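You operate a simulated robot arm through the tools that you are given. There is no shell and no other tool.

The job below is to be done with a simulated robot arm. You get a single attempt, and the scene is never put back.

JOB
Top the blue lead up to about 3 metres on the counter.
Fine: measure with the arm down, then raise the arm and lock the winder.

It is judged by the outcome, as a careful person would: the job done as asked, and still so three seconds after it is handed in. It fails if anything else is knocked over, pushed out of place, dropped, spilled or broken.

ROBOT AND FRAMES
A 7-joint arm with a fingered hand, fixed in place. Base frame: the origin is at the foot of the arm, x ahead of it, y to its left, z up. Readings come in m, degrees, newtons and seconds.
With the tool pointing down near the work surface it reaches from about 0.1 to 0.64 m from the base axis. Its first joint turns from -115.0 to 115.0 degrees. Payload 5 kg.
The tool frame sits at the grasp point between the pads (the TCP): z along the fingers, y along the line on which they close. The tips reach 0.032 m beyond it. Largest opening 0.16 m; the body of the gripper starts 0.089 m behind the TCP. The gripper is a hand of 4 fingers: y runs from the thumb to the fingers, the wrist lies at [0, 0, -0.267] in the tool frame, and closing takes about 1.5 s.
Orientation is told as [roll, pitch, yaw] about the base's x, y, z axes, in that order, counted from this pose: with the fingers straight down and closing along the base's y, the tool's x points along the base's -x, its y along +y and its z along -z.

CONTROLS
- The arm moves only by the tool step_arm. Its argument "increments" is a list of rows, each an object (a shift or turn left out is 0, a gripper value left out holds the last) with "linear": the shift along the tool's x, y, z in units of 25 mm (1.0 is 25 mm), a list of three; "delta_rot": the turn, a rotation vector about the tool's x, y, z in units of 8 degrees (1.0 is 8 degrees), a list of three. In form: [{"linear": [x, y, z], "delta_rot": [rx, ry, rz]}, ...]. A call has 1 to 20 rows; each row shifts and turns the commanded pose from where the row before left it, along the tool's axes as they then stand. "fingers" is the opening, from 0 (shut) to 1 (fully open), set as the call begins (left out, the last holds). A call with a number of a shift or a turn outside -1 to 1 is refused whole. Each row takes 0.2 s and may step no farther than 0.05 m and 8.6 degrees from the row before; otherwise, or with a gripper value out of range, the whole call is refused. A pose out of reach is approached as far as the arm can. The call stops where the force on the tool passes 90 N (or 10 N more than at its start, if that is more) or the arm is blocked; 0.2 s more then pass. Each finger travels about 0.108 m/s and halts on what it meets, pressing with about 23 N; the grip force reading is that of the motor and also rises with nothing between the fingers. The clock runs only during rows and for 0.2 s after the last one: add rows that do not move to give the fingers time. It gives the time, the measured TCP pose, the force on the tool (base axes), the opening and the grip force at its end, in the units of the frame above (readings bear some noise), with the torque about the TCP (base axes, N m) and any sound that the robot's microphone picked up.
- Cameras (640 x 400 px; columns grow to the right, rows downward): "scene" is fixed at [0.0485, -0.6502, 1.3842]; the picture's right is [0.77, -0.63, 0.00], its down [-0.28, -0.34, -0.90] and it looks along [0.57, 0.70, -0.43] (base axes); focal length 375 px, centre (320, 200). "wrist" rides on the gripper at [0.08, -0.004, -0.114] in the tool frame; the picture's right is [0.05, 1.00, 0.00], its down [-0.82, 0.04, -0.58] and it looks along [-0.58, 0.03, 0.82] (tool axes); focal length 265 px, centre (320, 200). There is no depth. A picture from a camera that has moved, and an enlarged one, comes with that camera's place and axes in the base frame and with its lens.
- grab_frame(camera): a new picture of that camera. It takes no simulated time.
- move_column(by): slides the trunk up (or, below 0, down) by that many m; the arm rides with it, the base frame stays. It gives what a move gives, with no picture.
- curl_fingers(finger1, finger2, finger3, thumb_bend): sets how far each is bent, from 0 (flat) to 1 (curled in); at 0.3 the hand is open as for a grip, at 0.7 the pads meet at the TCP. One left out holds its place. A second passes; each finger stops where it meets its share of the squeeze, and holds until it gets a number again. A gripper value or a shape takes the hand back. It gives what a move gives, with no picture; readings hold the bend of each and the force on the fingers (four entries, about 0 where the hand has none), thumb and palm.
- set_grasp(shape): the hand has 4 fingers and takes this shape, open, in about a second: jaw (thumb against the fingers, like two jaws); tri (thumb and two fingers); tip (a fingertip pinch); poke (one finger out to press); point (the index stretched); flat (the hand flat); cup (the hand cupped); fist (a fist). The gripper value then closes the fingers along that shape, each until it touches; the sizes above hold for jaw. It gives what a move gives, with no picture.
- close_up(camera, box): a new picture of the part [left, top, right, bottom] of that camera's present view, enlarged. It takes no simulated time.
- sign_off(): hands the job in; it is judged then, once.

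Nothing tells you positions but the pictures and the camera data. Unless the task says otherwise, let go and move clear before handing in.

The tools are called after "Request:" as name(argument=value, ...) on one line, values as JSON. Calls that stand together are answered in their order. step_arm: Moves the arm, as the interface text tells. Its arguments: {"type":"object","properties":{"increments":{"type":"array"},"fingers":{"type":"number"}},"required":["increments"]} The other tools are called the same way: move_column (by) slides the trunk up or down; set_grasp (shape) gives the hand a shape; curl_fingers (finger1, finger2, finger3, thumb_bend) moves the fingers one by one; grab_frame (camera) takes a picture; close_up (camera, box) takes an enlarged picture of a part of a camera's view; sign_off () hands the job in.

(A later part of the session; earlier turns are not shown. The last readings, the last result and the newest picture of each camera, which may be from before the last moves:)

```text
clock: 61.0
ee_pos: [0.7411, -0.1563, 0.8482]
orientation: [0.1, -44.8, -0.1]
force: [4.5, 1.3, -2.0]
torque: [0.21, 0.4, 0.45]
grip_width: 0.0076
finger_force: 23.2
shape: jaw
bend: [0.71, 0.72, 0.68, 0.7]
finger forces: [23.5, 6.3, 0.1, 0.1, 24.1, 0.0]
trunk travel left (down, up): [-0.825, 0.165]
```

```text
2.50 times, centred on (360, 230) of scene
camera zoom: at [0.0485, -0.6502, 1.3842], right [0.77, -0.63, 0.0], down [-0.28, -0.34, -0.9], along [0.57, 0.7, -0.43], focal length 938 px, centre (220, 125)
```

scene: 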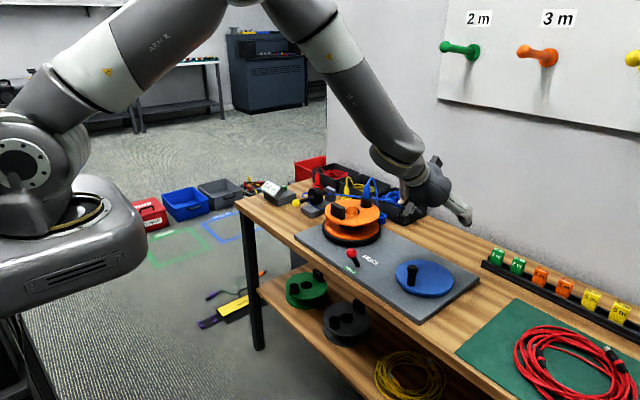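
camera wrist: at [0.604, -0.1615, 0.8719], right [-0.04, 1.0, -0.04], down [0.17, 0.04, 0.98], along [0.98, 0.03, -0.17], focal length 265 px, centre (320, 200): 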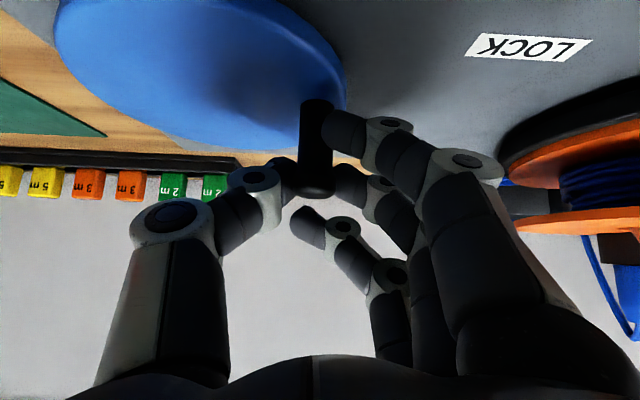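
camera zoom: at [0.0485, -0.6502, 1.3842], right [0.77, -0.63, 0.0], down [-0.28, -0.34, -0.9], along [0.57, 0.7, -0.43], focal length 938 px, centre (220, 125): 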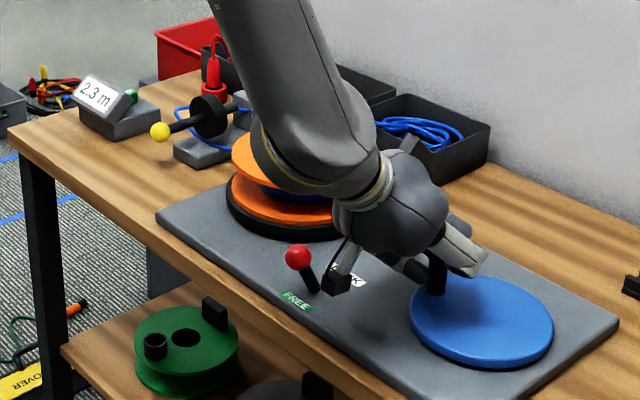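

2.3 m with very light forces. About 0.7 m (roughly 125°) remains; I continue 40°.

Request:
step_arm(increments=[{"linear": [0.2146, -0.0459, -0.2146]}, {"linear": [0.208, -0.0877, -0.208]}, {"linear": [0.1973, -0.1278, -0.1973]}, {"linear": [0.1828, -0.1654, -0.1828]}, {"linear": [0.1648, -0.1998, -0.1648]}, {"linear": [0, 0, 0]}])

Request:
grab_frame(camera="wrist")

Request:
close_up(camera="scene", box=[240, 150, 480, 310])

```text
clock: 62.4
ee_pos: [0.7051, -0.1732, 0.8492]
orientation: [0.0, -44.7, -0.1]
force: [0.0, 5.4, -5.7]
torque: [0.43, 0.54, 0.42]
grip_width: 0.0072
finger_force: 23.2
shape: jaw
bend: [0.7, 0.72, 0.68, 0.7]
finger forces: [21.9, 6.2, 0.1, 0.0, 20.3, 0.0]
trunk travel left (down, up): [-0.825, 0.165]
```

```text
taken
camera wrist: at [0.5686, -0.1773, 0.8718], right [-0.03, 1.0, -0.04], down [0.17, 0.04, 0.98], along [0.98, 0.03, -0.17], focal length 265 px, centre (320, 200)
```

wrist: 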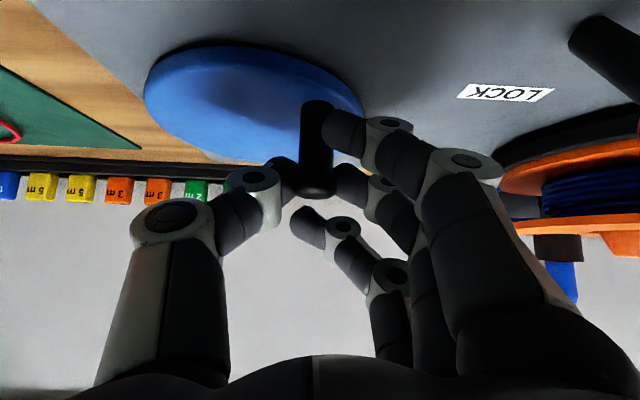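

```text
2.50 times, centred on (360, 230) of scene
camera zoom: at [0.0485, -0.6502, 1.3842], right [0.77, -0.63, 0.0], down [-0.28, -0.34, -0.9], along [0.57, 0.7, -0.43], focal length 938 px, centre (220, 125)
```

zoom: 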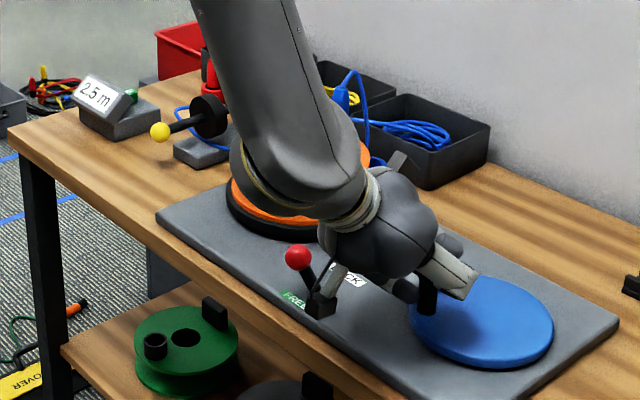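

2.5 m and smooth. Another 40°.

Request:
step_arm(increments=[{"linear": [0.1435, -0.2303, -0.1435]}, {"linear": [0.1195, -0.2563, -0.1195]}, {"linear": [0.0931, -0.2773, -0.0931]}, {"linear": [0.0649, -0.2929, -0.0649]}, {"linear": [0.0354, -0.3029, -0.0354]}, {"linear": [0, 0, 0]}])

Request:
grab_frame(camera="wrist")

Request:
close_up(camera="scene", box=[240, 150, 480, 310])

```text
clock: 63.8
ee_pos: [0.6895, -0.2103, 0.8488]
orientation: [0.0, -45.0, -0.3]
force: [-8.1, 1.6, -6.8]
torque: [0.28, 0.72, 0.33]
grip_width: 0.0086
finger_force: 23.6
shape: jaw
bend: [0.7, 0.71, 0.68, 0.7]
finger forces: [25.6, 6.5, 0.0, 0.1, 22.9, 0.0]
trunk travel left (down, up): [-0.825, 0.165]
```

```text
taken
camera wrist: at [0.5522, -0.214, 0.8726], right [-0.03, 1.0, -0.04], down [0.17, 0.04, 0.98], along [0.98, 0.02, -0.17], focal length 265 px, centre (320, 200)
```

wrist: 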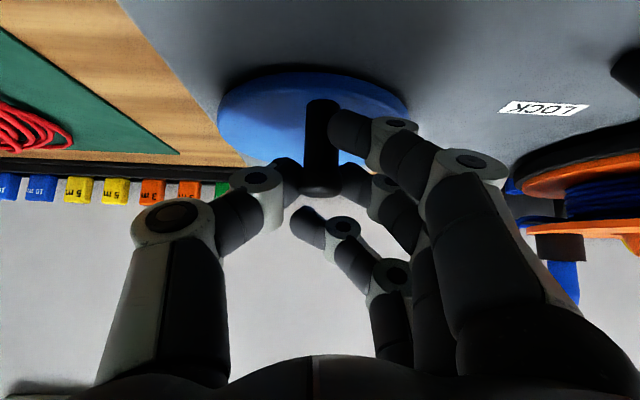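

```text
2.50 times, centred on (360, 230) of scene
camera zoom: at [0.0485, -0.6502, 1.3842], right [0.77, -0.63, 0.0], down [-0.28, -0.34, -0.9], along [0.57, 0.7, -0.43], focal length 938 px, centre (220, 125)
```

zoom: 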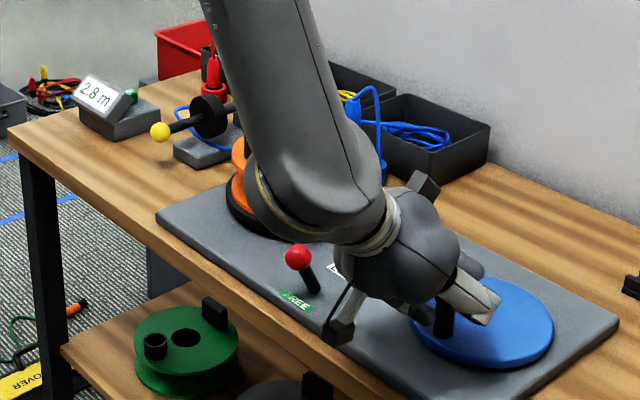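

2.8 m. I slow down and take small steps towards 3.0.

Request:
step_arm(increments=[{"linear": [0.0194, -0.3069, -0.0194]}, {"linear": [-0.0179, -0.305, 0.0179]}, {"linear": [0, 0, 0]}])

Request:
close_up(camera="scene", box=[260, 170, 300, 205])

```text
clock: 64.6
ee_pos: [0.6907, -0.2258, 0.8501]
orientation: [-0.1, -45.0, -0.3]
force: [-4.7, -0.9, -9.9]
torque: [0.21, 0.73, 0.39]
grip_width: 0.0081
finger_force: 23.0
shape: jaw
bend: [0.7, 0.71, 0.68, 0.7]
finger forces: [25.9, 5.3, 0.1, 0.1, 24.9, 0.0]
trunk travel left (down, up): [-0.825, 0.165]
```

```text
11.43 times, centred on (280, 188) of scene
camera zoom: at [0.0485, -0.6502, 1.3842], right [0.77, -0.63, 0.0], down [-0.28, -0.34, -0.9], along [0.57, 0.7, -0.43], focal length 4286 px, centre (777, 343)
```

zoom: 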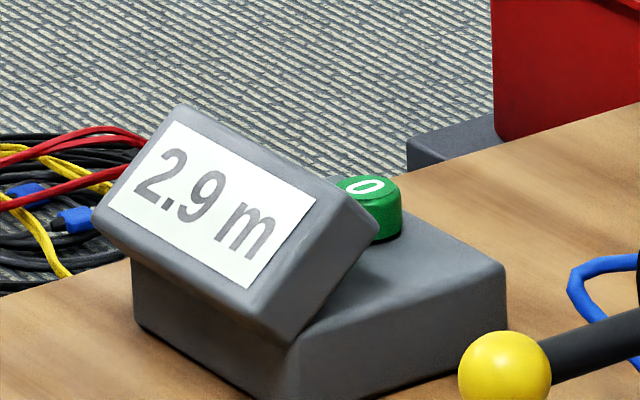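

2.9 m. One more 8° step.

Request:
step_arm(increments=[{"linear": [-0.0547, -0.2971, 0.0547]}, {"linear": [0, 0, 0]}])

Request:
close_up(camera="scene", box=[260, 170, 300, 205])

```text
clock: 65.2
ee_pos: [0.6931, -0.2284, 0.8493]
orientation: [0.0, -44.9, 0.0]
force: [-12.9, 5.7, -9.2]
torque: [0.48, 0.87, 0.46]
grip_width: 0.0082
finger_force: 22.6
shape: jaw
bend: [0.71, 0.71, 0.68, 0.7]
finger forces: [31.6, 5.3, 0.0, 0.0, 22.5, 0.1]
trunk travel left (down, up): [-0.825, 0.165]
```

```text
11.43 times, centred on (280, 188) of scene
camera zoom: at [0.0485, -0.6502, 1.3842], right [0.77, -0.63, 0.0], down [-0.28, -0.34, -0.9], along [0.57, 0.7, -0.43], focal length 4286 px, centre (777, 343)
```

zoom: 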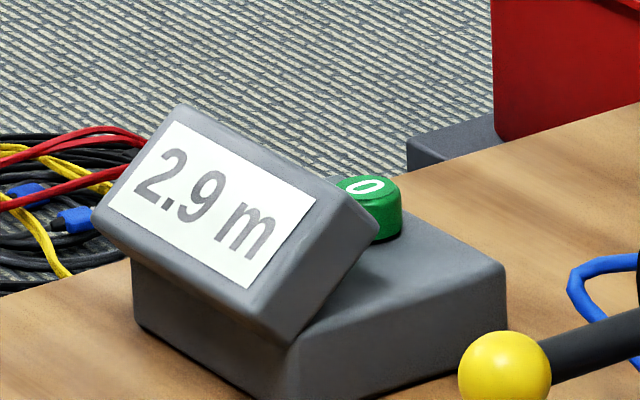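

Still 2.9 m. Another small step.

Request:
step_arm(increments=[{"linear": [-0.055, -0.2834, 0.055]}, {"linear": [0, 0, 0]}])

Request:
close_up(camera="scene", box=[260, 170, 300, 205])

```text
clock: 65.8
ee_pos: [0.6981, -0.2379, 0.8499]
orientation: [-0.2, -45.1, -0.1]
force: [0.8, 1.2, -13.3]
torque: [0.32, 0.66, 0.4]
grip_width: 0.0074
finger_force: 23.2
shape: jaw
bend: [0.71, 0.71, 0.68, 0.7]
finger forces: [25.9, 4.7, 0.0, 0.0, 24.9, 0.0]
trunk travel left (down, up): [-0.825, 0.165]
```

```text
11.43 times, centred on (280, 188) of scene
camera zoom: at [0.0485, -0.6502, 1.3842], right [0.77, -0.63, 0.0], down [-0.28, -0.34, -0.9], along [0.57, 0.7, -0.43], focal length 4286 px, centre (777, 343)
```

zoom: 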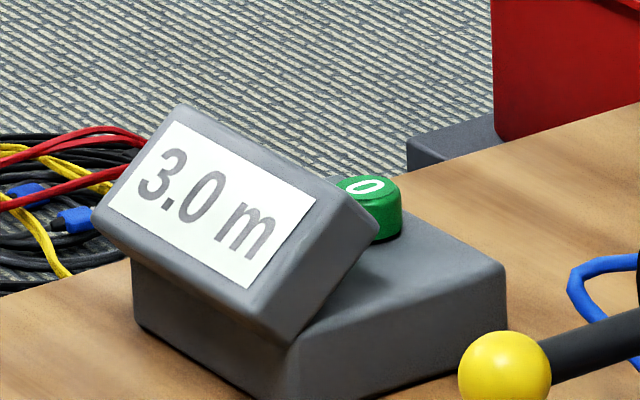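

The counter just reached 3.0 m. I add a final ~4° to sit in the middle of 3.0, then hold.

Request:
step_arm(increments=[{"linear": [-0.052, -0.135, 0.052]}, {"linear": [0, 0, 0]}, {"linear": [0, 0, 0]}])

Request:
close_up(camera="scene", box=[260, 170, 300, 205])

```text
clock: 66.6
ee_pos: [0.6982, -0.2397, 0.8499]
orientation: [0.0, -45.1, 0.0]
force: [-3.8, 5.6, -8.9]
torque: [0.35, 0.73, 0.41]
grip_width: 0.0073
finger_force: 22.8
shape: jaw
bend: [0.71, 0.72, 0.68, 0.7]
finger forces: [28.1, 5.2, 0.0, 0.1, 22.1, 0.0]
trunk travel left (down, up): [-0.825, 0.165]
```

```text
11.43 times, centred on (280, 188) of scene
camera zoom: at [0.0485, -0.6502, 1.3842], right [0.77, -0.63, 0.0], down [-0.28, -0.34, -0.9], along [0.57, 0.7, -0.43], focal length 4286 px, centre (777, 343)
```

zoom: 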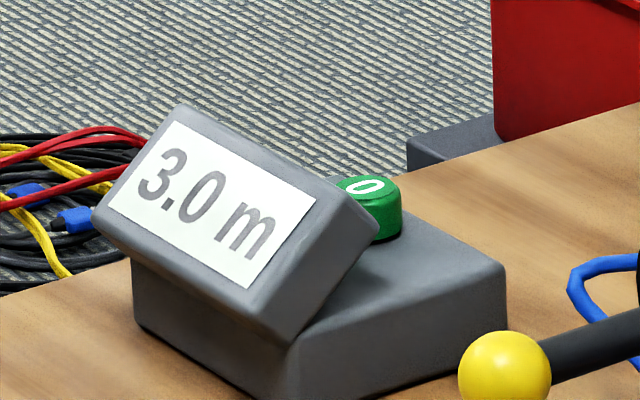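

Steady at 3.0 m. I open the fingers in place and check that the crank stays put before moving away.

Request:
step_arm(increments=[{"linear": [0, 0, 0]}, {"linear": [0, 0, 0]}, {"linear": [0, 0, 0]}, {"linear": [0, 0, 0]}], fingers=0.6)

Request:
close_up(camera="scene", box=[260, 170, 300, 205])

Request:
grab_frame(camera="wrist")

```text
clock: 67.6
ee_pos: [0.6972, -0.2406, 0.8514]
orientation: [0.0, -45.0, 0.0]
force: [-0.3, -0.3, -0.4]
torque: [0.0, 0.0, 0.0]
grip_width: 0.0956
finger_force: 0.1
shape: jaw
bend: [0.71, 0.71, 0.71, 0.69]
finger forces: [0.0, 0.1, 0.0, 0.0, 0.0, 0.1]
trunk travel left (down, up): [-0.825, 0.165]
```

```text
11.43 times, centred on (280, 188) of scene
camera zoom: at [0.0485, -0.6502, 1.3842], right [0.77, -0.63, 0.0], down [-0.28, -0.34, -0.9], along [0.57, 0.7, -0.43], focal length 4286 px, centre (777, 343)
```

zoom: 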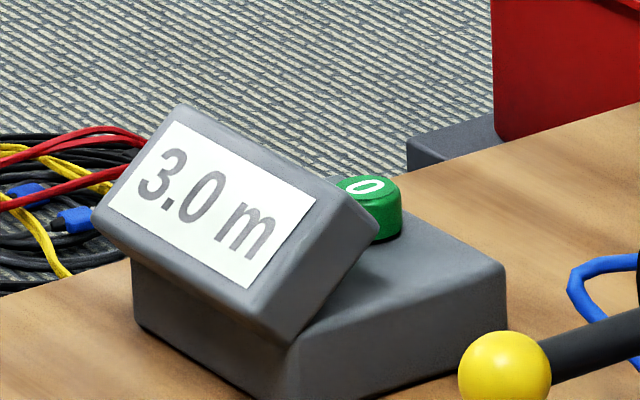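

```text
taken
camera wrist: at [0.5601, -0.2447, 0.8732], right [-0.04, 1.0, -0.04], down [0.17, 0.04, 0.98], along [0.99, 0.03, -0.17], focal length 265 px, centre (320, 200)
```

wrist: 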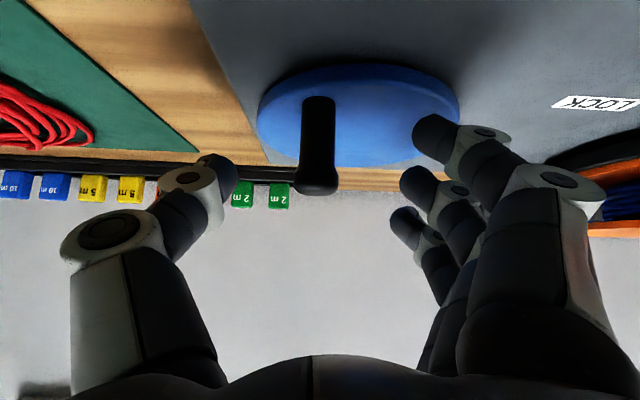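

Still 3.0 m after release. Now I retreat from the crank, rise, and go back over to the measuring arm.

Request:
step_arm(increments=[{"linear": [0, 0, -0.5]}, {"linear": [0, 0, -0.8]}, {"linear": [0, 0, -0.9]}, {"linear": [0, 0, -0.9]}, {"linear": [0, 0, -0.9]}, {"linear": [-0.74, 0, -0.74]}, {"linear": [-0.74, 0, -0.74]}, {"linear": [-0.74, 0, -0.74]}, {"linear": [-0.74, 0, -0.74]}, {"linear": [-0.74, 0, -0.74]}, {"linear": [0, 1, 0]}, {"linear": [0, 1, 0]}, {"linear": [0, 1, 0]}, {"linear": [0, 1, 0]}, {"linear": [0, 1, 0]}, {"linear": [0, 1, 0]}, {"linear": [0, 1, 0]}, {"linear": [0, 1, 0]}, {"linear": [0, 1, 0]}, {"linear": [0, 1, 0]}])

Request:
step_arm(increments=[{"linear": [0, 1, 0]}, {"linear": [0, 1, 0]}, {"linear": [0, 1, 0]}, {"linear": [0, 1, 0]}, {"linear": [0, 1, 0]}, {"linear": [0, 1, 0]}, {"linear": [0, 1, 0]}, {"linear": [0, 1, 0]}, {"linear": [0, 1, 0]}, {"linear": [0, 1, 0]}, {"linear": [0, 1, 0]}, {"delta_rot": [0, -0.94, 0]}, {"delta_rot": [0, -0.94, 0]}, {"linear": [0, 0, 0]}])

Request:
grab_frame(camera="wrist")

Request:
grab_frame(camera="scene")

```text
clock: 71.8
ee_pos: [0.6263, 0.0082, 1.0518]
orientation: [-0.1, -45.0, 0.0]
force: [0.7, 0.0, 0.6]
torque: [-0.01, 0.02, -0.03]
grip_width: 0.0958
finger_force: 0.1
shape: jaw
bend: [0.71, 0.71, 0.71, 0.69]
finger forces: [0.0, 0.0, 0.0, 0.1, 0.1, 0.0]
trunk travel left (down, up): [-0.825, 0.165]
```

```text
clock: 74.8
ee_pos: [0.6256, 0.2846, 1.0528]
orientation: [0.1, -60.1, -0.2]
force: [-0.2, -0.5, -0.2]
torque: [0.02, -0.03, -0.05]
grip_width: 0.0958
finger_force: 0.1
shape: jaw
bend: [0.71, 0.71, 0.71, 0.69]
finger forces: [0.1, 0.1, 0.0, 0.0, 0.1, 0.0]
trunk travel left (down, up): [-0.825, 0.165]
```

```text
taken
camera wrist: at [0.4874, 0.2814, 1.0389], right [-0.02, 1.0, -0.04], down [-0.09, 0.04, 0.99], along [1.0, 0.03, 0.09], focal length 265 px, centre (320, 200)
```

wrist: 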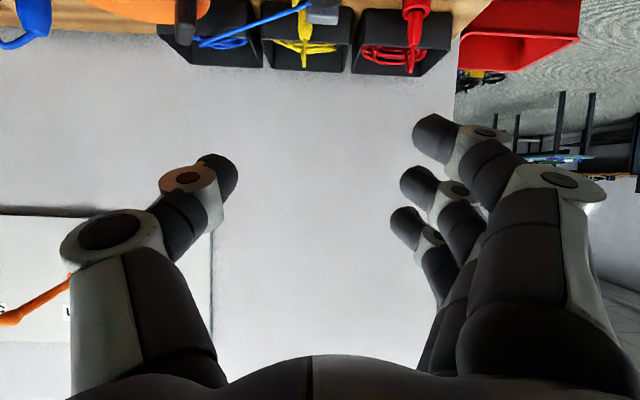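

```text
taken
```

scene: 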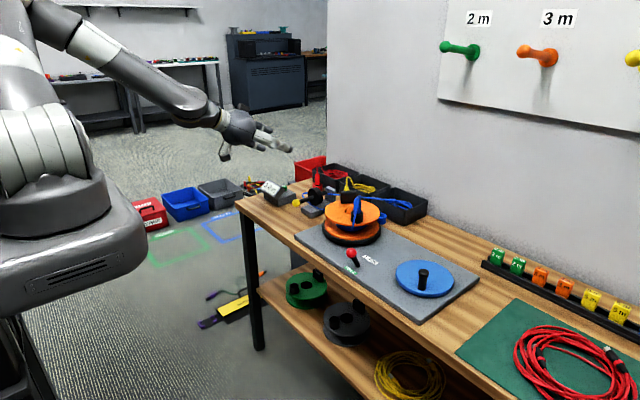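

I'm back in front of the measuring arm, hand pitched 60°. I descend to a standoff level with the lowered knob.

Request:
step_arm(increments=[{"linear": [0.883, 0, 0.437]}, {"linear": [0.883, 0, 0.437]}, {"linear": [0.883, 0, 0.437]}, {"linear": [0.883, 0, 0.437]}, {"linear": [0.883, 0, 0.437]}, {"linear": [0.883, 0, 0.437]}, {"linear": [0.883, 0, 0.437]}, {"linear": [0, 0, 0]}])

Request:
grab_frame(camera="wrist")

Request:
close_up(camera="scene", box=[240, 130, 400, 230])

```text
clock: 76.6
ee_pos: [0.6145, 0.2862, 0.8787]
orientation: [-0.1, -59.9, 0.0]
force: [0.3, 0.8, -1.1]
torque: [-0.01, 0.01, 0.0]
grip_width: 0.0959
finger_force: 0.1
shape: jaw
bend: [0.71, 0.71, 0.71, 0.69]
finger forces: [0.1, 0.0, 0.1, 0.0, 0.0, 0.1]
trunk travel left (down, up): [-0.825, 0.165]
```

```text
taken
camera wrist: at [0.476, 0.2817, 0.8667], right [-0.03, 1.0, -0.04], down [-0.09, 0.04, 0.99], along [1.0, 0.03, 0.09], focal length 265 px, centre (320, 200)
```

wrist: 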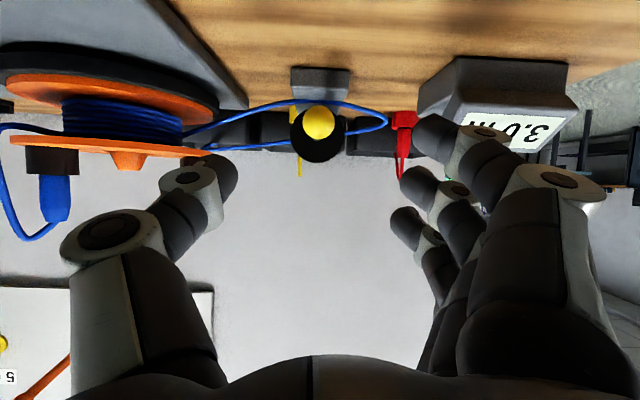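

```text
4.00 times, centred on (320, 180) of scene
camera zoom: at [0.0485, -0.6502, 1.3842], right [0.77, -0.63, 0.0], down [-0.28, -0.34, -0.9], along [0.57, 0.7, -0.43], focal length 1500 px, centre (320, 280)
```

zoom: 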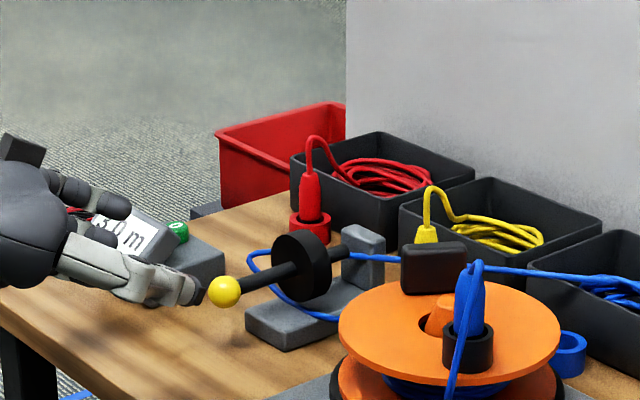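

The knob is straight ahead at about (0.709, 0.284, 0.825) and the counter reads 3.0 m. I move in around it.

Request:
step_arm(increments=[{"linear": [-0.012, -0.01, 0.8]}, {"linear": [-0.012, -0.01, 0.8]}, {"linear": [-0.012, -0.01, 0.8]}, {"linear": [-0.012, -0.01, 0.8]}, {"linear": [-0.012, -0.01, 0.8]}, {"linear": [0, 0, 0]}])

Request:
grab_frame(camera="wrist")

Request:
close_up(camera="scene", box=[240, 130, 400, 230])

```text
clock: 78.0
ee_pos: [0.7015, 0.2847, 0.8305]
orientation: [0.0, -60.0, 0.0]
force: [0.0, 0.7, 0.2]
torque: [0.0, 0.05, 0.03]
grip_width: 0.0959
finger_force: 0.0
shape: jaw
bend: [0.71, 0.71, 0.71, 0.69]
finger forces: [0.0, 0.1, 0.0, 0.0, 0.0, 0.0]
trunk travel left (down, up): [-0.825, 0.165]
```

```text
taken
camera wrist: at [0.5634, 0.2802, 0.8177], right [-0.03, 1.0, -0.05], down [-0.09, 0.04, 0.99], along [1.0, 0.03, 0.09], focal length 265 px, centre (320, 200)
```

wrist: 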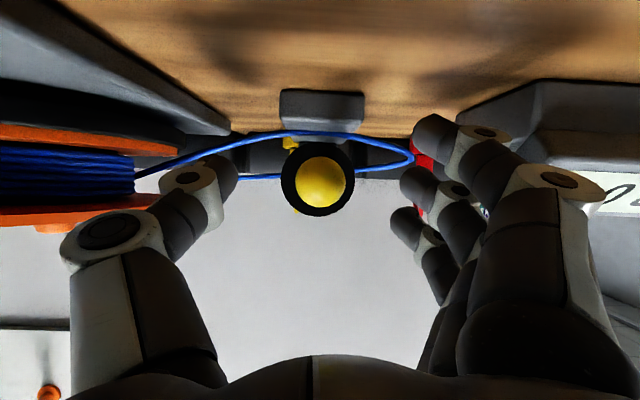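

```text
4.00 times, centred on (320, 180) of scene
camera zoom: at [0.0485, -0.6502, 1.3842], right [0.77, -0.63, 0.0], down [-0.28, -0.34, -0.9], along [0.57, 0.7, -0.43], focal length 1500 px, centre (320, 280)
```

zoom: 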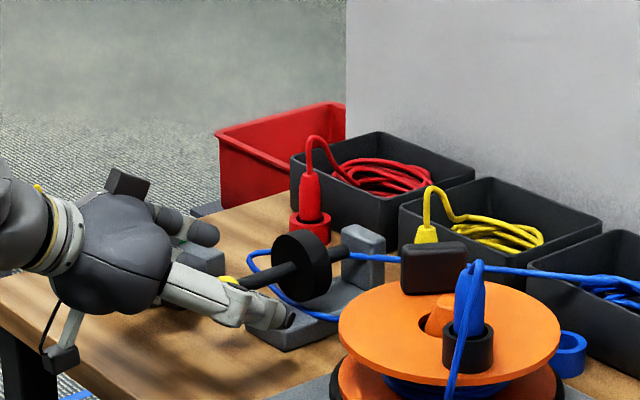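

The ball is about 1 cm beyond the grasp point, centred. I close around it.

Request:
step_arm(increments=[{"linear": [0, 0, 0]}, {"linear": [0, 0, 0]}, {"linear": [0, 0, 0]}, {"linear": [0, 0, 0]}, {"linear": [0, 0, 0]}, {"linear": [0, 0, 0]}], fingers=0)

Request:
grab_frame(camera="wrist")

```text
clock: 79.4
ee_pos: [0.7032, 0.2829, 0.8309]
orientation: [0.0, -60.0, -0.2]
force: [4.6, -10.7, -0.3]
torque: [-0.05, -0.03, -0.05]
grip_width: 0.0056
finger_force: 22.7
shape: jaw
bend: [0.68, 0.72, 0.68, 0.7]
finger forces: [0.1, 8.1, 0.0, 0.0, 21.3, 0.1]
trunk travel left (down, up): [-0.825, 0.165]
```

```text
taken
camera wrist: at [0.5638, 0.2783, 0.8179], right [-0.02, 1.0, -0.05], down [-0.09, 0.04, 0.99], along [1.0, 0.03, 0.09], focal length 265 px, centre (320, 200)
```

wrist: 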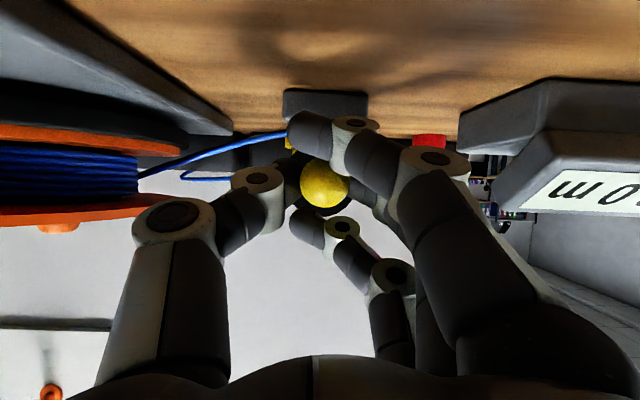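

The knob is held. I raise the arm along its arc, starting with 16°.

Request:
step_arm(increments=[{"linear": [-0.3576, 0, -0.1901], "delta_rot": [0, 0.25, 0]}, {"linear": [-0.364, 0, -0.1776], "delta_rot": [0, 0.25, 0]}, {"linear": [-0.37, 0, -0.1647], "delta_rot": [0, 0.25, 0]}, {"linear": [-0.3755, 0, -0.1517], "delta_rot": [0, 0.25, 0]}, {"linear": [0, 0, 0]}])

Request:
close_up(camera="scene", box=[240, 130, 400, 230])

Request:
grab_frame(camera="wrist")

```text
clock: 80.6
ee_pos: [0.7094, 0.2832, 0.8703]
orientation: [0.0, -51.9, -0.1]
force: [5.1, -9.9, -3.1]
torque: [-0.09, 0.08, -0.04]
grip_width: 0.0056
finger_force: 22.7
shape: jaw
bend: [0.68, 0.71, 0.68, 0.7]
finger forces: [0.0, 8.3, 0.0, 0.0, 20.4, 0.0]
trunk travel left (down, up): [-0.825, 0.165]
```

```text
4.00 times, centred on (320, 180) of scene
camera zoom: at [0.0485, -0.6502, 1.3842], right [0.77, -0.63, 0.0], down [-0.28, -0.34, -0.9], along [0.57, 0.7, -0.43], focal length 1500 px, centre (320, 280)
```

zoom: 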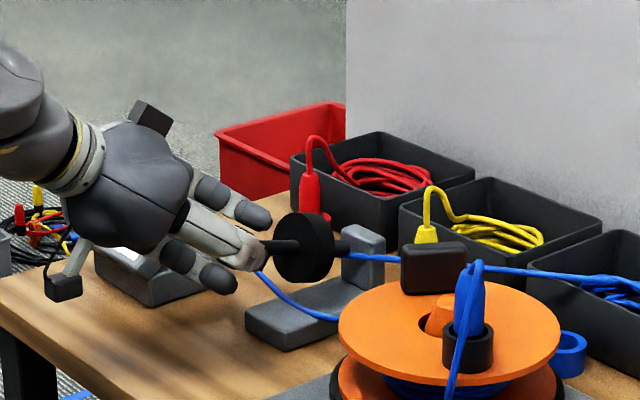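

```text
taken
camera wrist: at [0.5699, 0.2781, 0.8767], right [-0.03, 1.0, -0.04], down [0.05, 0.04, 1.0], along [1.0, 0.03, -0.05], focal length 265 px, centre (320, 200)
```

wrist: 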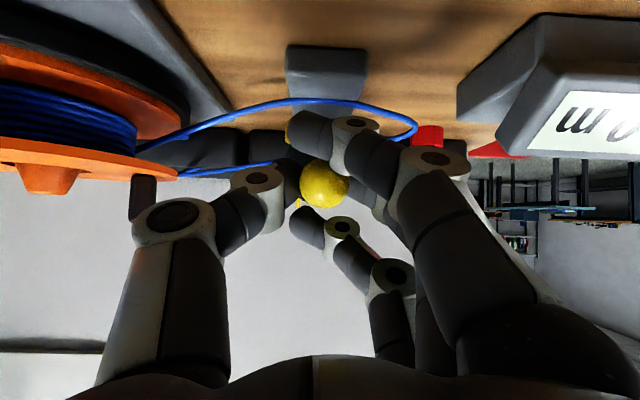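

The arm lifts cleanly with low force. I continue to its raised position.

Request:
step_arm(increments=[{"linear": [-0.3806, 0, -0.1385], "delta_rot": [0, 0.25, 0]}, {"linear": [-0.3852, 0, -0.1251], "delta_rot": [0, 0.25, 0]}, {"linear": [-0.3893, 0, -0.1116], "delta_rot": [0, 0.25, 0]}, {"linear": [-0.393, 0, -0.098], "delta_rot": [0, 0.25, 0]}, {"linear": [0, 0, 0]}])

Request:
step_arm(increments=[{"linear": [-0.3961, 0, -0.0842], "delta_rot": [0, 0.25, 0]}, {"linear": [0, 0, 0]}])

Request:
close_up(camera="scene", box=[240, 130, 400, 230])

Request:
grab_frame(camera="wrist")

```text
clock: 81.8
ee_pos: [0.7251, 0.284, 0.9079]
orientation: [0.0, -44.0, 0.0]
force: [11.1, -10.9, -8.2]
torque: [-0.12, 0.08, 0.0]
grip_width: 0.0052
finger_force: 23.1
shape: jaw
bend: [0.68, 0.71, 0.68, 0.7]
finger forces: [0.0, 8.8, 0.0, 0.0, 20.9, 0.1]
trunk travel left (down, up): [-0.825, 0.165]
```

```text
clock: 82.4
ee_pos: [0.7304, 0.2834, 0.916]
orientation: [-0.1, -41.9, -0.1]
force: [11.8, -6.6, -8.8]
torque: [-0.08, 0.05, 0.0]
grip_width: 0.0052
finger_force: 22.6
shape: jaw
bend: [0.68, 0.71, 0.68, 0.7]
finger forces: [0.0, 9.5, 0.0, 0.0, 19.3, 0.0]
trunk travel left (down, up): [-0.825, 0.165]
```

```text
4.00 times, centred on (320, 180) of scene
camera zoom: at [0.0485, -0.6502, 1.3842], right [0.77, -0.63, 0.0], down [-0.28, -0.34, -0.9], along [0.57, 0.7, -0.43], focal length 1500 px, centre (320, 280)
```

zoom: 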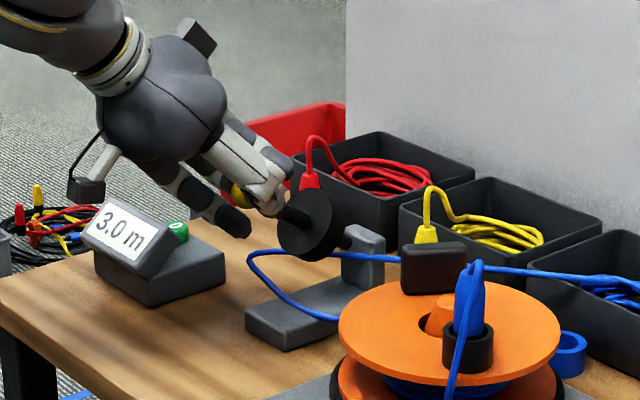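

```text
taken
camera wrist: at [0.5953, 0.2781, 0.9468], right [-0.04, 1.0, -0.03], down [0.22, 0.04, 0.97], along [0.97, 0.03, -0.22], focal length 265 px, centre (320, 200)
```

wrist: 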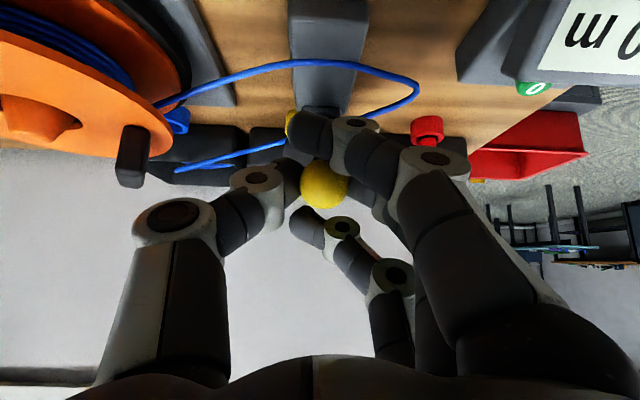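

The arm is at about 36° now. I go on in single 4° steps to its original raised angle (about 42°), feeling for the stop.

Request:
step_arm(increments=[{"linear": [-0.4, 0, -0.03], "delta_rot": [0, 0.25, 0]}, {"linear": [0, 0, 0]}])

Request:
step_arm(increments=[{"linear": [-0.3, 0, -0.016], "delta_rot": [0, 0.2, 0]}, {"linear": [0, 0, 0]}])

Request:
close_up(camera="scene", box=[240, 130, 400, 230])

```text
clock: 83.0
ee_pos: [0.7379, 0.2816, 0.9237]
orientation: [0.0, -40.0, -0.2]
force: [5.5, -10.5, -4.1]
torque: [-0.13, 0.1, -0.06]
grip_width: 0.005
finger_force: 23.3
shape: jaw
bend: [0.68, 0.71, 0.68, 0.7]
finger forces: [0.1, 8.1, 0.0, 0.1, 20.1, 0.0]
trunk travel left (down, up): [-0.825, 0.165]
```

```text
clock: 83.6
ee_pos: [0.7415, 0.2828, 0.9271]
orientation: [-0.1, -38.2, 0.1]
force: [-6.5, -10.1, -14.8]
torque: [-0.08, 0.24, -0.07]
grip_width: 0.0049
finger_force: 23.4
shape: jaw
bend: [0.68, 0.71, 0.68, 0.7]
finger forces: [0.0, 7.4, 0.0, 0.0, 16.2, 0.0]
trunk travel left (down, up): [-0.825, 0.165]
```

```text
4.00 times, centred on (320, 180) of scene
camera zoom: at [0.0485, -0.6502, 1.3842], right [0.77, -0.63, 0.0], down [-0.28, -0.34, -0.9], along [0.57, 0.7, -0.43], focal length 1500 px, centre (320, 280)
```

zoom: 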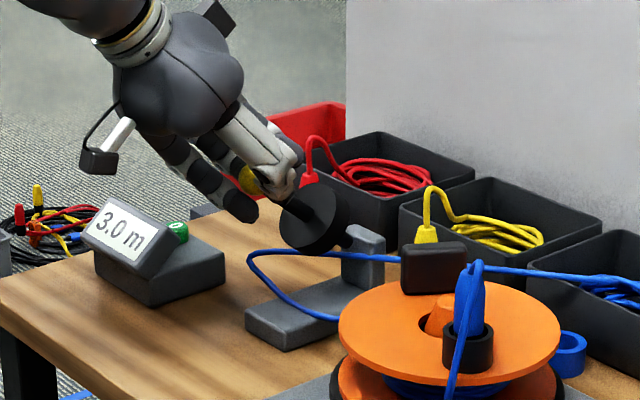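

The knob and wheel are back at their original raised place and I can feel the stop (about 15 N). I open and back straight out, then check it stays up.

Request:
step_arm(increments=[{"linear": [0, 0, 0]}, {"linear": [0, 0, 0]}, {"linear": [0, 0, -0.2]}, {"linear": [0, 0, -0.5]}, {"linear": [0, 0, -0.8]}, {"linear": [0, 0, -0.9]}, {"linear": [0, 0, -0.9]}, {"linear": [0, 0, -0.9]}, {"linear": [0, 0, 0]}], fingers=0.6)

Request:
close_up(camera="scene", box=[240, 130, 400, 230])

Request:
grab_frame(camera="wrist")

```text
clock: 85.6
ee_pos: [0.6759, 0.2852, 1.013]
orientation: [0.0, -38.4, 0.0]
force: [1.1, -0.5, 0.9]
torque: [-0.01, 0.0, -0.01]
grip_width: 0.0959
finger_force: 0.0
shape: jaw
bend: [0.71, 0.71, 0.71, 0.69]
finger forces: [0.0, 0.1, 0.0, 0.0, 0.0, 0.1]
trunk travel left (down, up): [-0.825, 0.165]
```

```text
4.00 times, centred on (320, 180) of scene
camera zoom: at [0.0485, -0.6502, 1.3842], right [0.77, -0.63, 0.0], down [-0.28, -0.34, -0.9], along [0.57, 0.7, -0.43], focal length 1500 px, centre (320, 280)
```

zoom: 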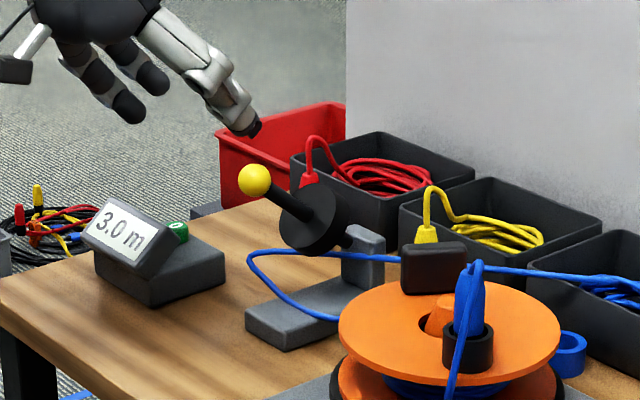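

```text
taken
camera wrist: at [0.5436, 0.2805, 1.0509], right [-0.04, 1.0, -0.03], down [0.28, 0.04, 0.96], along [0.96, 0.03, -0.28], focal length 265 px, centre (320, 200)
```

wrist: 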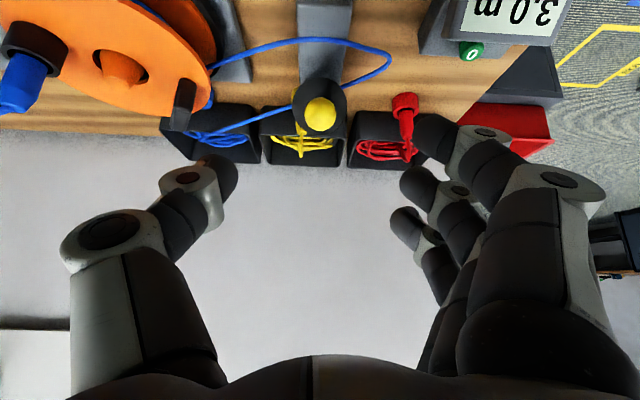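

The measuring arm stays up at its original position and the counter holds 3.0 m. Next I go back to the lever to lock the winder, keeping well clear of the reel.

Request:
step_arm(increments=[{"delta_rot": [0, 0.4, 0]}, {"linear": [0.565, 0, -0.762]}, {"linear": [0.565, 0, -0.762]}, {"linear": [0.565, 0, -0.762]}, {"linear": [0.565, 0, -0.762]}, {"linear": [0, -1, 0]}, {"linear": [0, -1, 0]}, {"linear": [0, -1, 0]}, {"linear": [0, -1, 0]}, {"linear": [0, -1, 0]}, {"linear": [0, -1, 0]}, {"linear": [0, -1, 0]}, {"linear": [0, -1, 0]}, {"linear": [0, -1, 0]}, {"linear": [0, -1, 0]}, {"linear": [0, -1, 0]}, {"linear": [0, -1, 0]}, {"linear": [0, -1, 0]}, {"linear": [0, -1, 0]}, {"linear": [0, 0, 0]}])

Request:
step_arm(increments=[{"linear": [0.81, -0.02, 0.735]}, {"linear": [0.81, -0.02, 0.735]}, {"linear": [0.81, -0.02, 0.735]}, {"linear": [0.81, -0.02, 0.735]}, {"linear": [0, 0, 0]}])

Request:
grab_frame(camera="wrist")

Request:
close_up(camera="scene", box=[240, 150, 480, 310])

```text
clock: 89.8
ee_pos: [0.5879, -0.0666, 1.0407]
orientation: [0.1, -35.4, 0.0]
force: [0.7, -0.5, -0.2]
torque: [-0.02, 0.02, -0.02]
grip_width: 0.0957
finger_force: 0.0
shape: jaw
bend: [0.71, 0.71, 0.71, 0.69]
finger forces: [0.0, 0.0, 0.0, 0.1, 0.0, 0.1]
trunk travel left (down, up): [-0.825, 0.165]
```

```text
clock: 91.0
ee_pos: [0.5631, -0.0677, 0.9319]
orientation: [0.1, -35.3, 0.0]
force: [-0.5, -0.4, 0.5]
torque: [0.01, -0.03, -0.01]
grip_width: 0.0958
finger_force: 0.0
shape: jaw
bend: [0.71, 0.71, 0.71, 0.69]
finger forces: [0.0, 0.0, 0.1, 0.1, 0.0, 0.1]
trunk travel left (down, up): [-0.825, 0.165]
```

```text
taken
camera wrist: at [0.433, -0.0723, 0.9774], right [-0.04, 1.0, -0.03], down [0.33, 0.04, 0.94], along [0.94, 0.03, -0.33], focal length 265 px, centre (320, 200)
```

wrist: 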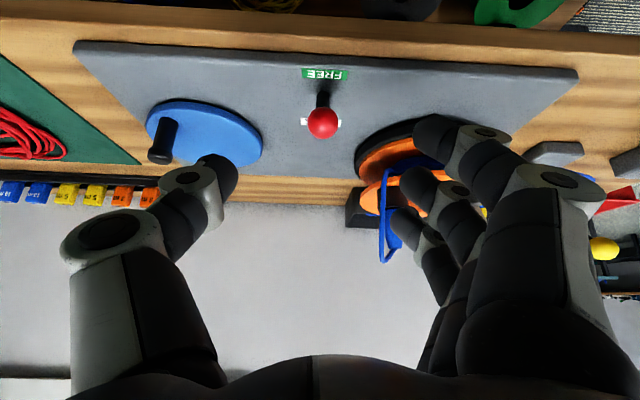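

```text
2.50 times, centred on (360, 230) of scene
camera zoom: at [0.0485, -0.6502, 1.3842], right [0.77, -0.63, 0.0], down [-0.28, -0.34, -0.9], along [0.57, 0.7, -0.43], focal length 938 px, centre (220, 125)
```

zoom: 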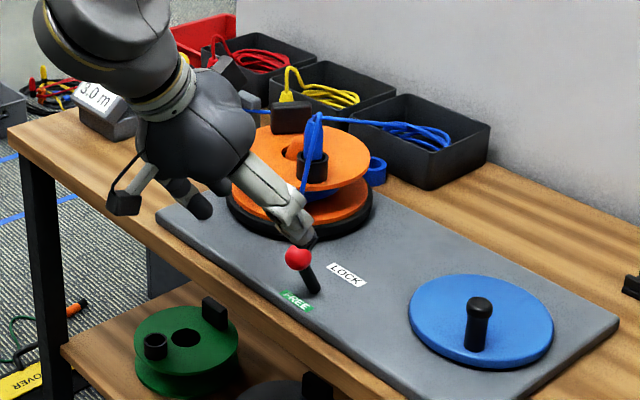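

The lever knob is at about (0.627, -0.066, 0.841), leaning to FREE. I move in on it.

Request:
step_arm(increments=[{"linear": [0, 0.008, 0.736]}, {"linear": [0, 0.008, 0.736]}, {"linear": [0, 0.008, 0.736]}, {"linear": [0, 0.008, 0.736]}, {"linear": [0, 0.008, 0.736]}, {"linear": [0, 0, 0]}])

Request:
grab_frame(camera="wrist")

```text
clock: 92.4
ee_pos: [0.6142, -0.0652, 0.8581]
orientation: [0.1, -35.3, -0.1]
force: [-0.3, 0.3, -0.6]
torque: [0.01, -0.01, -0.04]
grip_width: 0.0959
finger_force: 0.1
shape: jaw
bend: [0.71, 0.71, 0.71, 0.69]
finger forces: [0.0, 0.0, 0.0, 0.0, 0.0, 0.0]
trunk travel left (down, up): [-0.825, 0.165]
```

```text
taken
camera wrist: at [0.4841, -0.0701, 0.9033], right [-0.04, 1.0, -0.03], down [0.33, 0.04, 0.94], along [0.94, 0.03, -0.33], focal length 265 px, centre (320, 200)
```

wrist: 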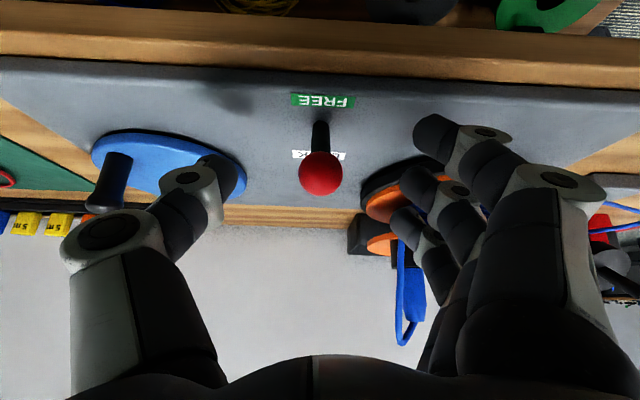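

The ball is slightly deeper than planned; I advance 9 mm and close.

Request:
step_arm(increments=[{"linear": [0, 0, 0.36]}, {"linear": [0, 0, 0]}])

Request:
step_arm(increments=[{"linear": [0, 0, 0]}, {"linear": [0, 0, 0]}, {"linear": [0, 0, 0]}, {"linear": [0, 0, 0]}, {"linear": [0, 0, 0]}, {"linear": [0, 0, 0]}], fingers=0)

Request:
grab_frame(camera="wrist")

```text
clock: 93.0
ee_pos: [0.6197, -0.0653, 0.85]
orientation: [-0.1, -35.3, 0.1]
force: [0.5, 0.5, 0.1]
torque: [-0.02, -0.01, 0.0]
grip_width: 0.0959
finger_force: 0.0
shape: jaw
bend: [0.71, 0.71, 0.71, 0.69]
finger forces: [0.1, 0.0, 0.0, 0.0, 0.0, 0.1]
trunk travel left (down, up): [-0.825, 0.165]
```

```text
clock: 94.4
ee_pos: [0.6193, -0.0678, 0.8501]
orientation: [0.1, -35.2, -0.2]
force: [1.9, -11.4, -1.7]
torque: [-0.12, 0.03, -0.15]
grip_width: 0.0079
finger_force: 23.1
shape: jaw
bend: [0.68, 0.72, 0.68, 0.7]
finger forces: [0.0, 9.1, 0.0, 0.0, 20.1, 0.0]
trunk travel left (down, up): [-0.825, 0.165]
```

```text
taken
camera wrist: at [0.4886, -0.0718, 0.896], right [-0.04, 1.0, -0.03], down [0.33, 0.04, 0.94], along [0.94, 0.03, -0.33], focal length 265 px, centre (320, 200)
```

wrist: 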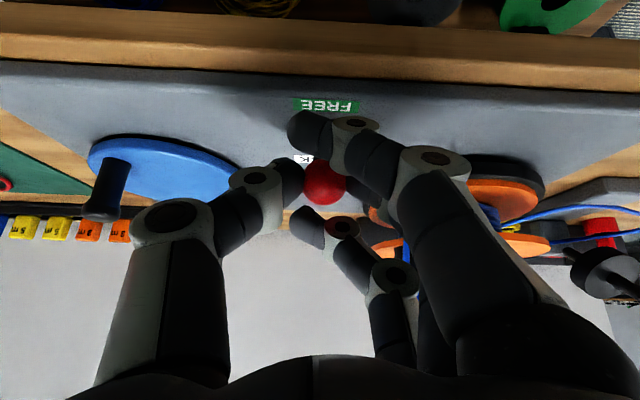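

The knob is gripped. I swing it back towards LOCK, halfway first.

Request:
step_arm(increments=[{"linear": [-0.2667, 0, 0.0528]}, {"linear": [-0.2598, 0, 0.0804]}, {"linear": [-0.2499, 0, 0.107]}, {"linear": [-0.2374, 0, 0.1326]}, {"linear": [-0.2222, 0, 0.1567]}, {"linear": [0, 0, 0]}])

Request:
grab_frame(camera="wrist")

Request:
close_up(camera="scene", box=[240, 150, 480, 310])

```text
clock: 95.8
ee_pos: [0.6542, -0.0673, 0.8591]
orientation: [0.0, -35.2, 0.0]
force: [-2.8, -14.3, 4.8]
torque: [-0.24, 0.13, -0.17]
grip_width: 0.0079
finger_force: 23.2
shape: jaw
bend: [0.68, 0.72, 0.68, 0.7]
finger forces: [0.1, 9.4, 0.0, 0.0, 23.0, 0.0]
trunk travel left (down, up): [-0.825, 0.165]
```

```text
taken
camera wrist: at [0.523, -0.072, 0.905], right [-0.04, 1.0, -0.03], down [0.33, 0.04, 0.94], along [0.94, 0.03, -0.33], focal length 265 px, centre (320, 200)
```

wrist: 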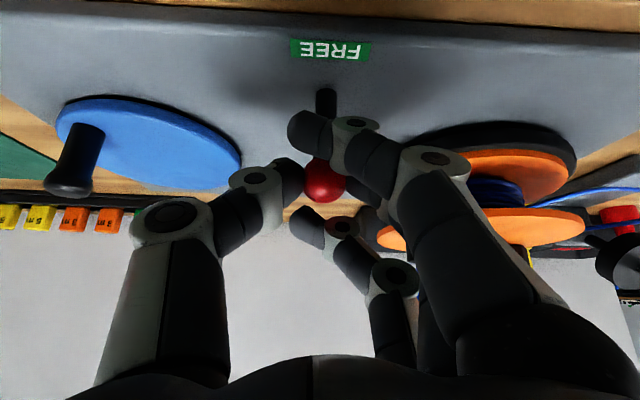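

```text
2.50 times, centred on (360, 230) of scene
camera zoom: at [0.0485, -0.6502, 1.3842], right [0.77, -0.63, 0.0], down [-0.28, -0.34, -0.9], along [0.57, 0.7, -0.43], focal length 938 px, centre (220, 125)
```

zoom: 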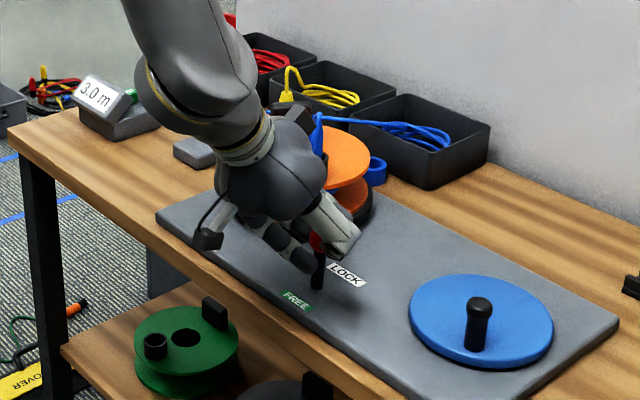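

The lever is upright and following. I carry on to LOCK.

Request:
step_arm(increments=[{"linear": [-0.2046, 0, 0.179]}, {"linear": [-0.1847, 0, 0.1994]}, {"linear": [-0.163, 0, 0.2177]}, {"linear": [0, 0, 0]}])

Request:
step_arm(increments=[{"linear": [-0.1393, 0, 0.2335]}, {"linear": [0, 0, 0]}])

Request:
grab_frame(camera="wrist")

Request:
close_up(camera="scene", box=[240, 150, 480, 310])

```text
clock: 96.8
ee_pos: [0.6754, -0.0689, 0.8542]
orientation: [0.0, -35.3, 0.1]
force: [0.9, -12.4, 4.8]
torque: [-0.2, 0.11, -0.11]
grip_width: 0.0079
finger_force: 22.2
shape: jaw
bend: [0.68, 0.72, 0.68, 0.7]
finger forces: [0.0, 9.5, 0.0, 0.0, 21.4, 0.0]
trunk travel left (down, up): [-0.825, 0.165]
```

```text
clock: 97.4
ee_pos: [0.6802, -0.0678, 0.8522]
orientation: [0.0, -35.2, -0.2]
force: [-0.9, -7.8, 1.3]
torque: [-0.17, 0.16, -0.07]
grip_width: 0.0079
finger_force: 23.2
shape: jaw
bend: [0.68, 0.72, 0.68, 0.7]
finger forces: [0.0, 10.1, 0.1, 0.0, 19.2, 0.0]
trunk travel left (down, up): [-0.825, 0.165]
```

```text
taken
camera wrist: at [0.5499, -0.0725, 0.898], right [-0.04, 1.0, -0.03], down [0.33, 0.04, 0.94], along [0.94, 0.03, -0.33], focal length 265 px, centre (320, 200)
```

wrist: 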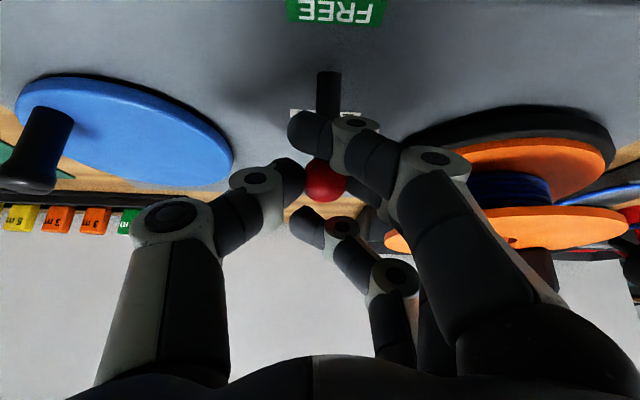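

```text
2.50 times, centred on (360, 230) of scene
camera zoom: at [0.0485, -0.6502, 1.3842], right [0.77, -0.63, 0.0], down [-0.28, -0.34, -0.9], along [0.57, 0.7, -0.43], focal length 938 px, centre (220, 125)
```

zoom: 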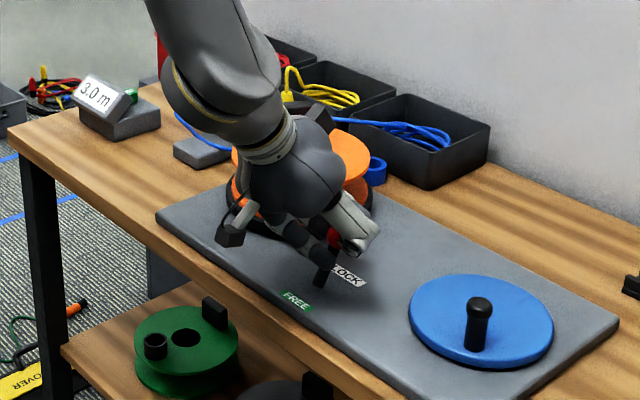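

Close to the original LOCK position. Small further steps until I feel the stop.

Request:
step_arm(increments=[{"linear": [-0.08, 0, 0.165]}, {"linear": [0, 0, 0]}])

Request:
step_arm(increments=[{"linear": [-0.06, 0, 0.12]}, {"linear": [0, 0, 0]}])

```text
clock: 98.0
ee_pos: [0.6829, -0.0694, 0.8504]
orientation: [-0.1, -35.2, 0.0]
force: [-12.2, -10.2, 8.4]
torque: [-0.09, 0.21, -0.06]
grip_width: 0.0087
finger_force: 22.5
shape: jaw
bend: [0.68, 0.72, 0.68, 0.71]
finger forces: [0.0, 12.5, 0.1, 0.0, 23.2, 0.1]
trunk travel left (down, up): [-0.825, 0.165]
```

```text
clock: 98.6
ee_pos: [0.6851, -0.0697, 0.8506]
orientation: [-0.1, -35.2, -0.2]
force: [-22.2, -13.4, 11.7]
torque: [-0.18, 0.31, -0.15]
grip_width: 0.0095
finger_force: 23.4
shape: jaw
bend: [0.68, 0.72, 0.68, 0.72]
finger forces: [0.0, 12.2, 0.0, 0.0, 28.1, 0.0]
trunk travel left (down, up): [-0.825, 0.165]
```

The stop is reached (22 N opposing). I release and back off along the tool axis to check the lever.

Request:
step_arm(increments=[{"linear": [0, 0, 0]}, {"linear": [0, 0, 0]}, {"linear": [0, 0, -0.2]}, {"linear": [0, 0, -0.5]}, {"linear": [0, 0, -0.8]}, {"linear": [0, 0, -0.9]}, {"linear": [0, 0, -0.9]}, {"linear": [0, 0, -0.9]}, {"linear": [0, 0, -0.9]}, {"linear": [0, 0, 0]}], fingers=0.6)

Request:
grab_frame(camera="wrist")

Request:
close_up(camera="scene", box=[240, 150, 480, 310])

```text
clock: 100.8
ee_pos: [0.6131, -0.0676, 0.9519]
orientation: [0.1, -35.2, 0.0]
force: [-0.3, -0.9, -0.4]
torque: [0.0, 0.02, 0.01]
grip_width: 0.0956
finger_force: 0.1
shape: jaw
bend: [0.71, 0.71, 0.71, 0.69]
finger forces: [0.1, 0.1, 0.1, 0.0, 0.0, 0.0]
trunk travel left (down, up): [-0.825, 0.165]
```

```text
taken
camera wrist: at [0.4829, -0.0714, 0.9986], right [-0.04, 1.0, -0.03], down [0.33, 0.04, 0.94], along [0.94, 0.03, -0.33], focal length 265 px, centre (320, 200)
```

wrist: 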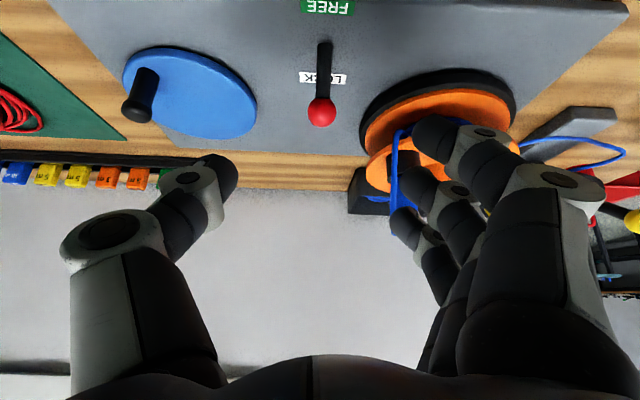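

```text
2.50 times, centred on (360, 230) of scene
camera zoom: at [0.0485, -0.6502, 1.3842], right [0.77, -0.63, 0.0], down [-0.28, -0.34, -0.9], along [0.57, 0.7, -0.43], focal length 938 px, centre (220, 125)
```

zoom: 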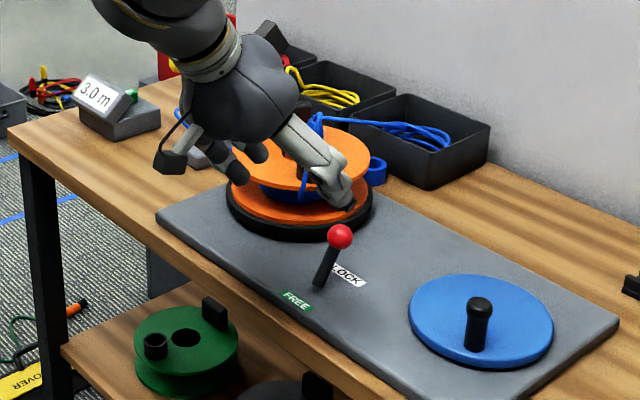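

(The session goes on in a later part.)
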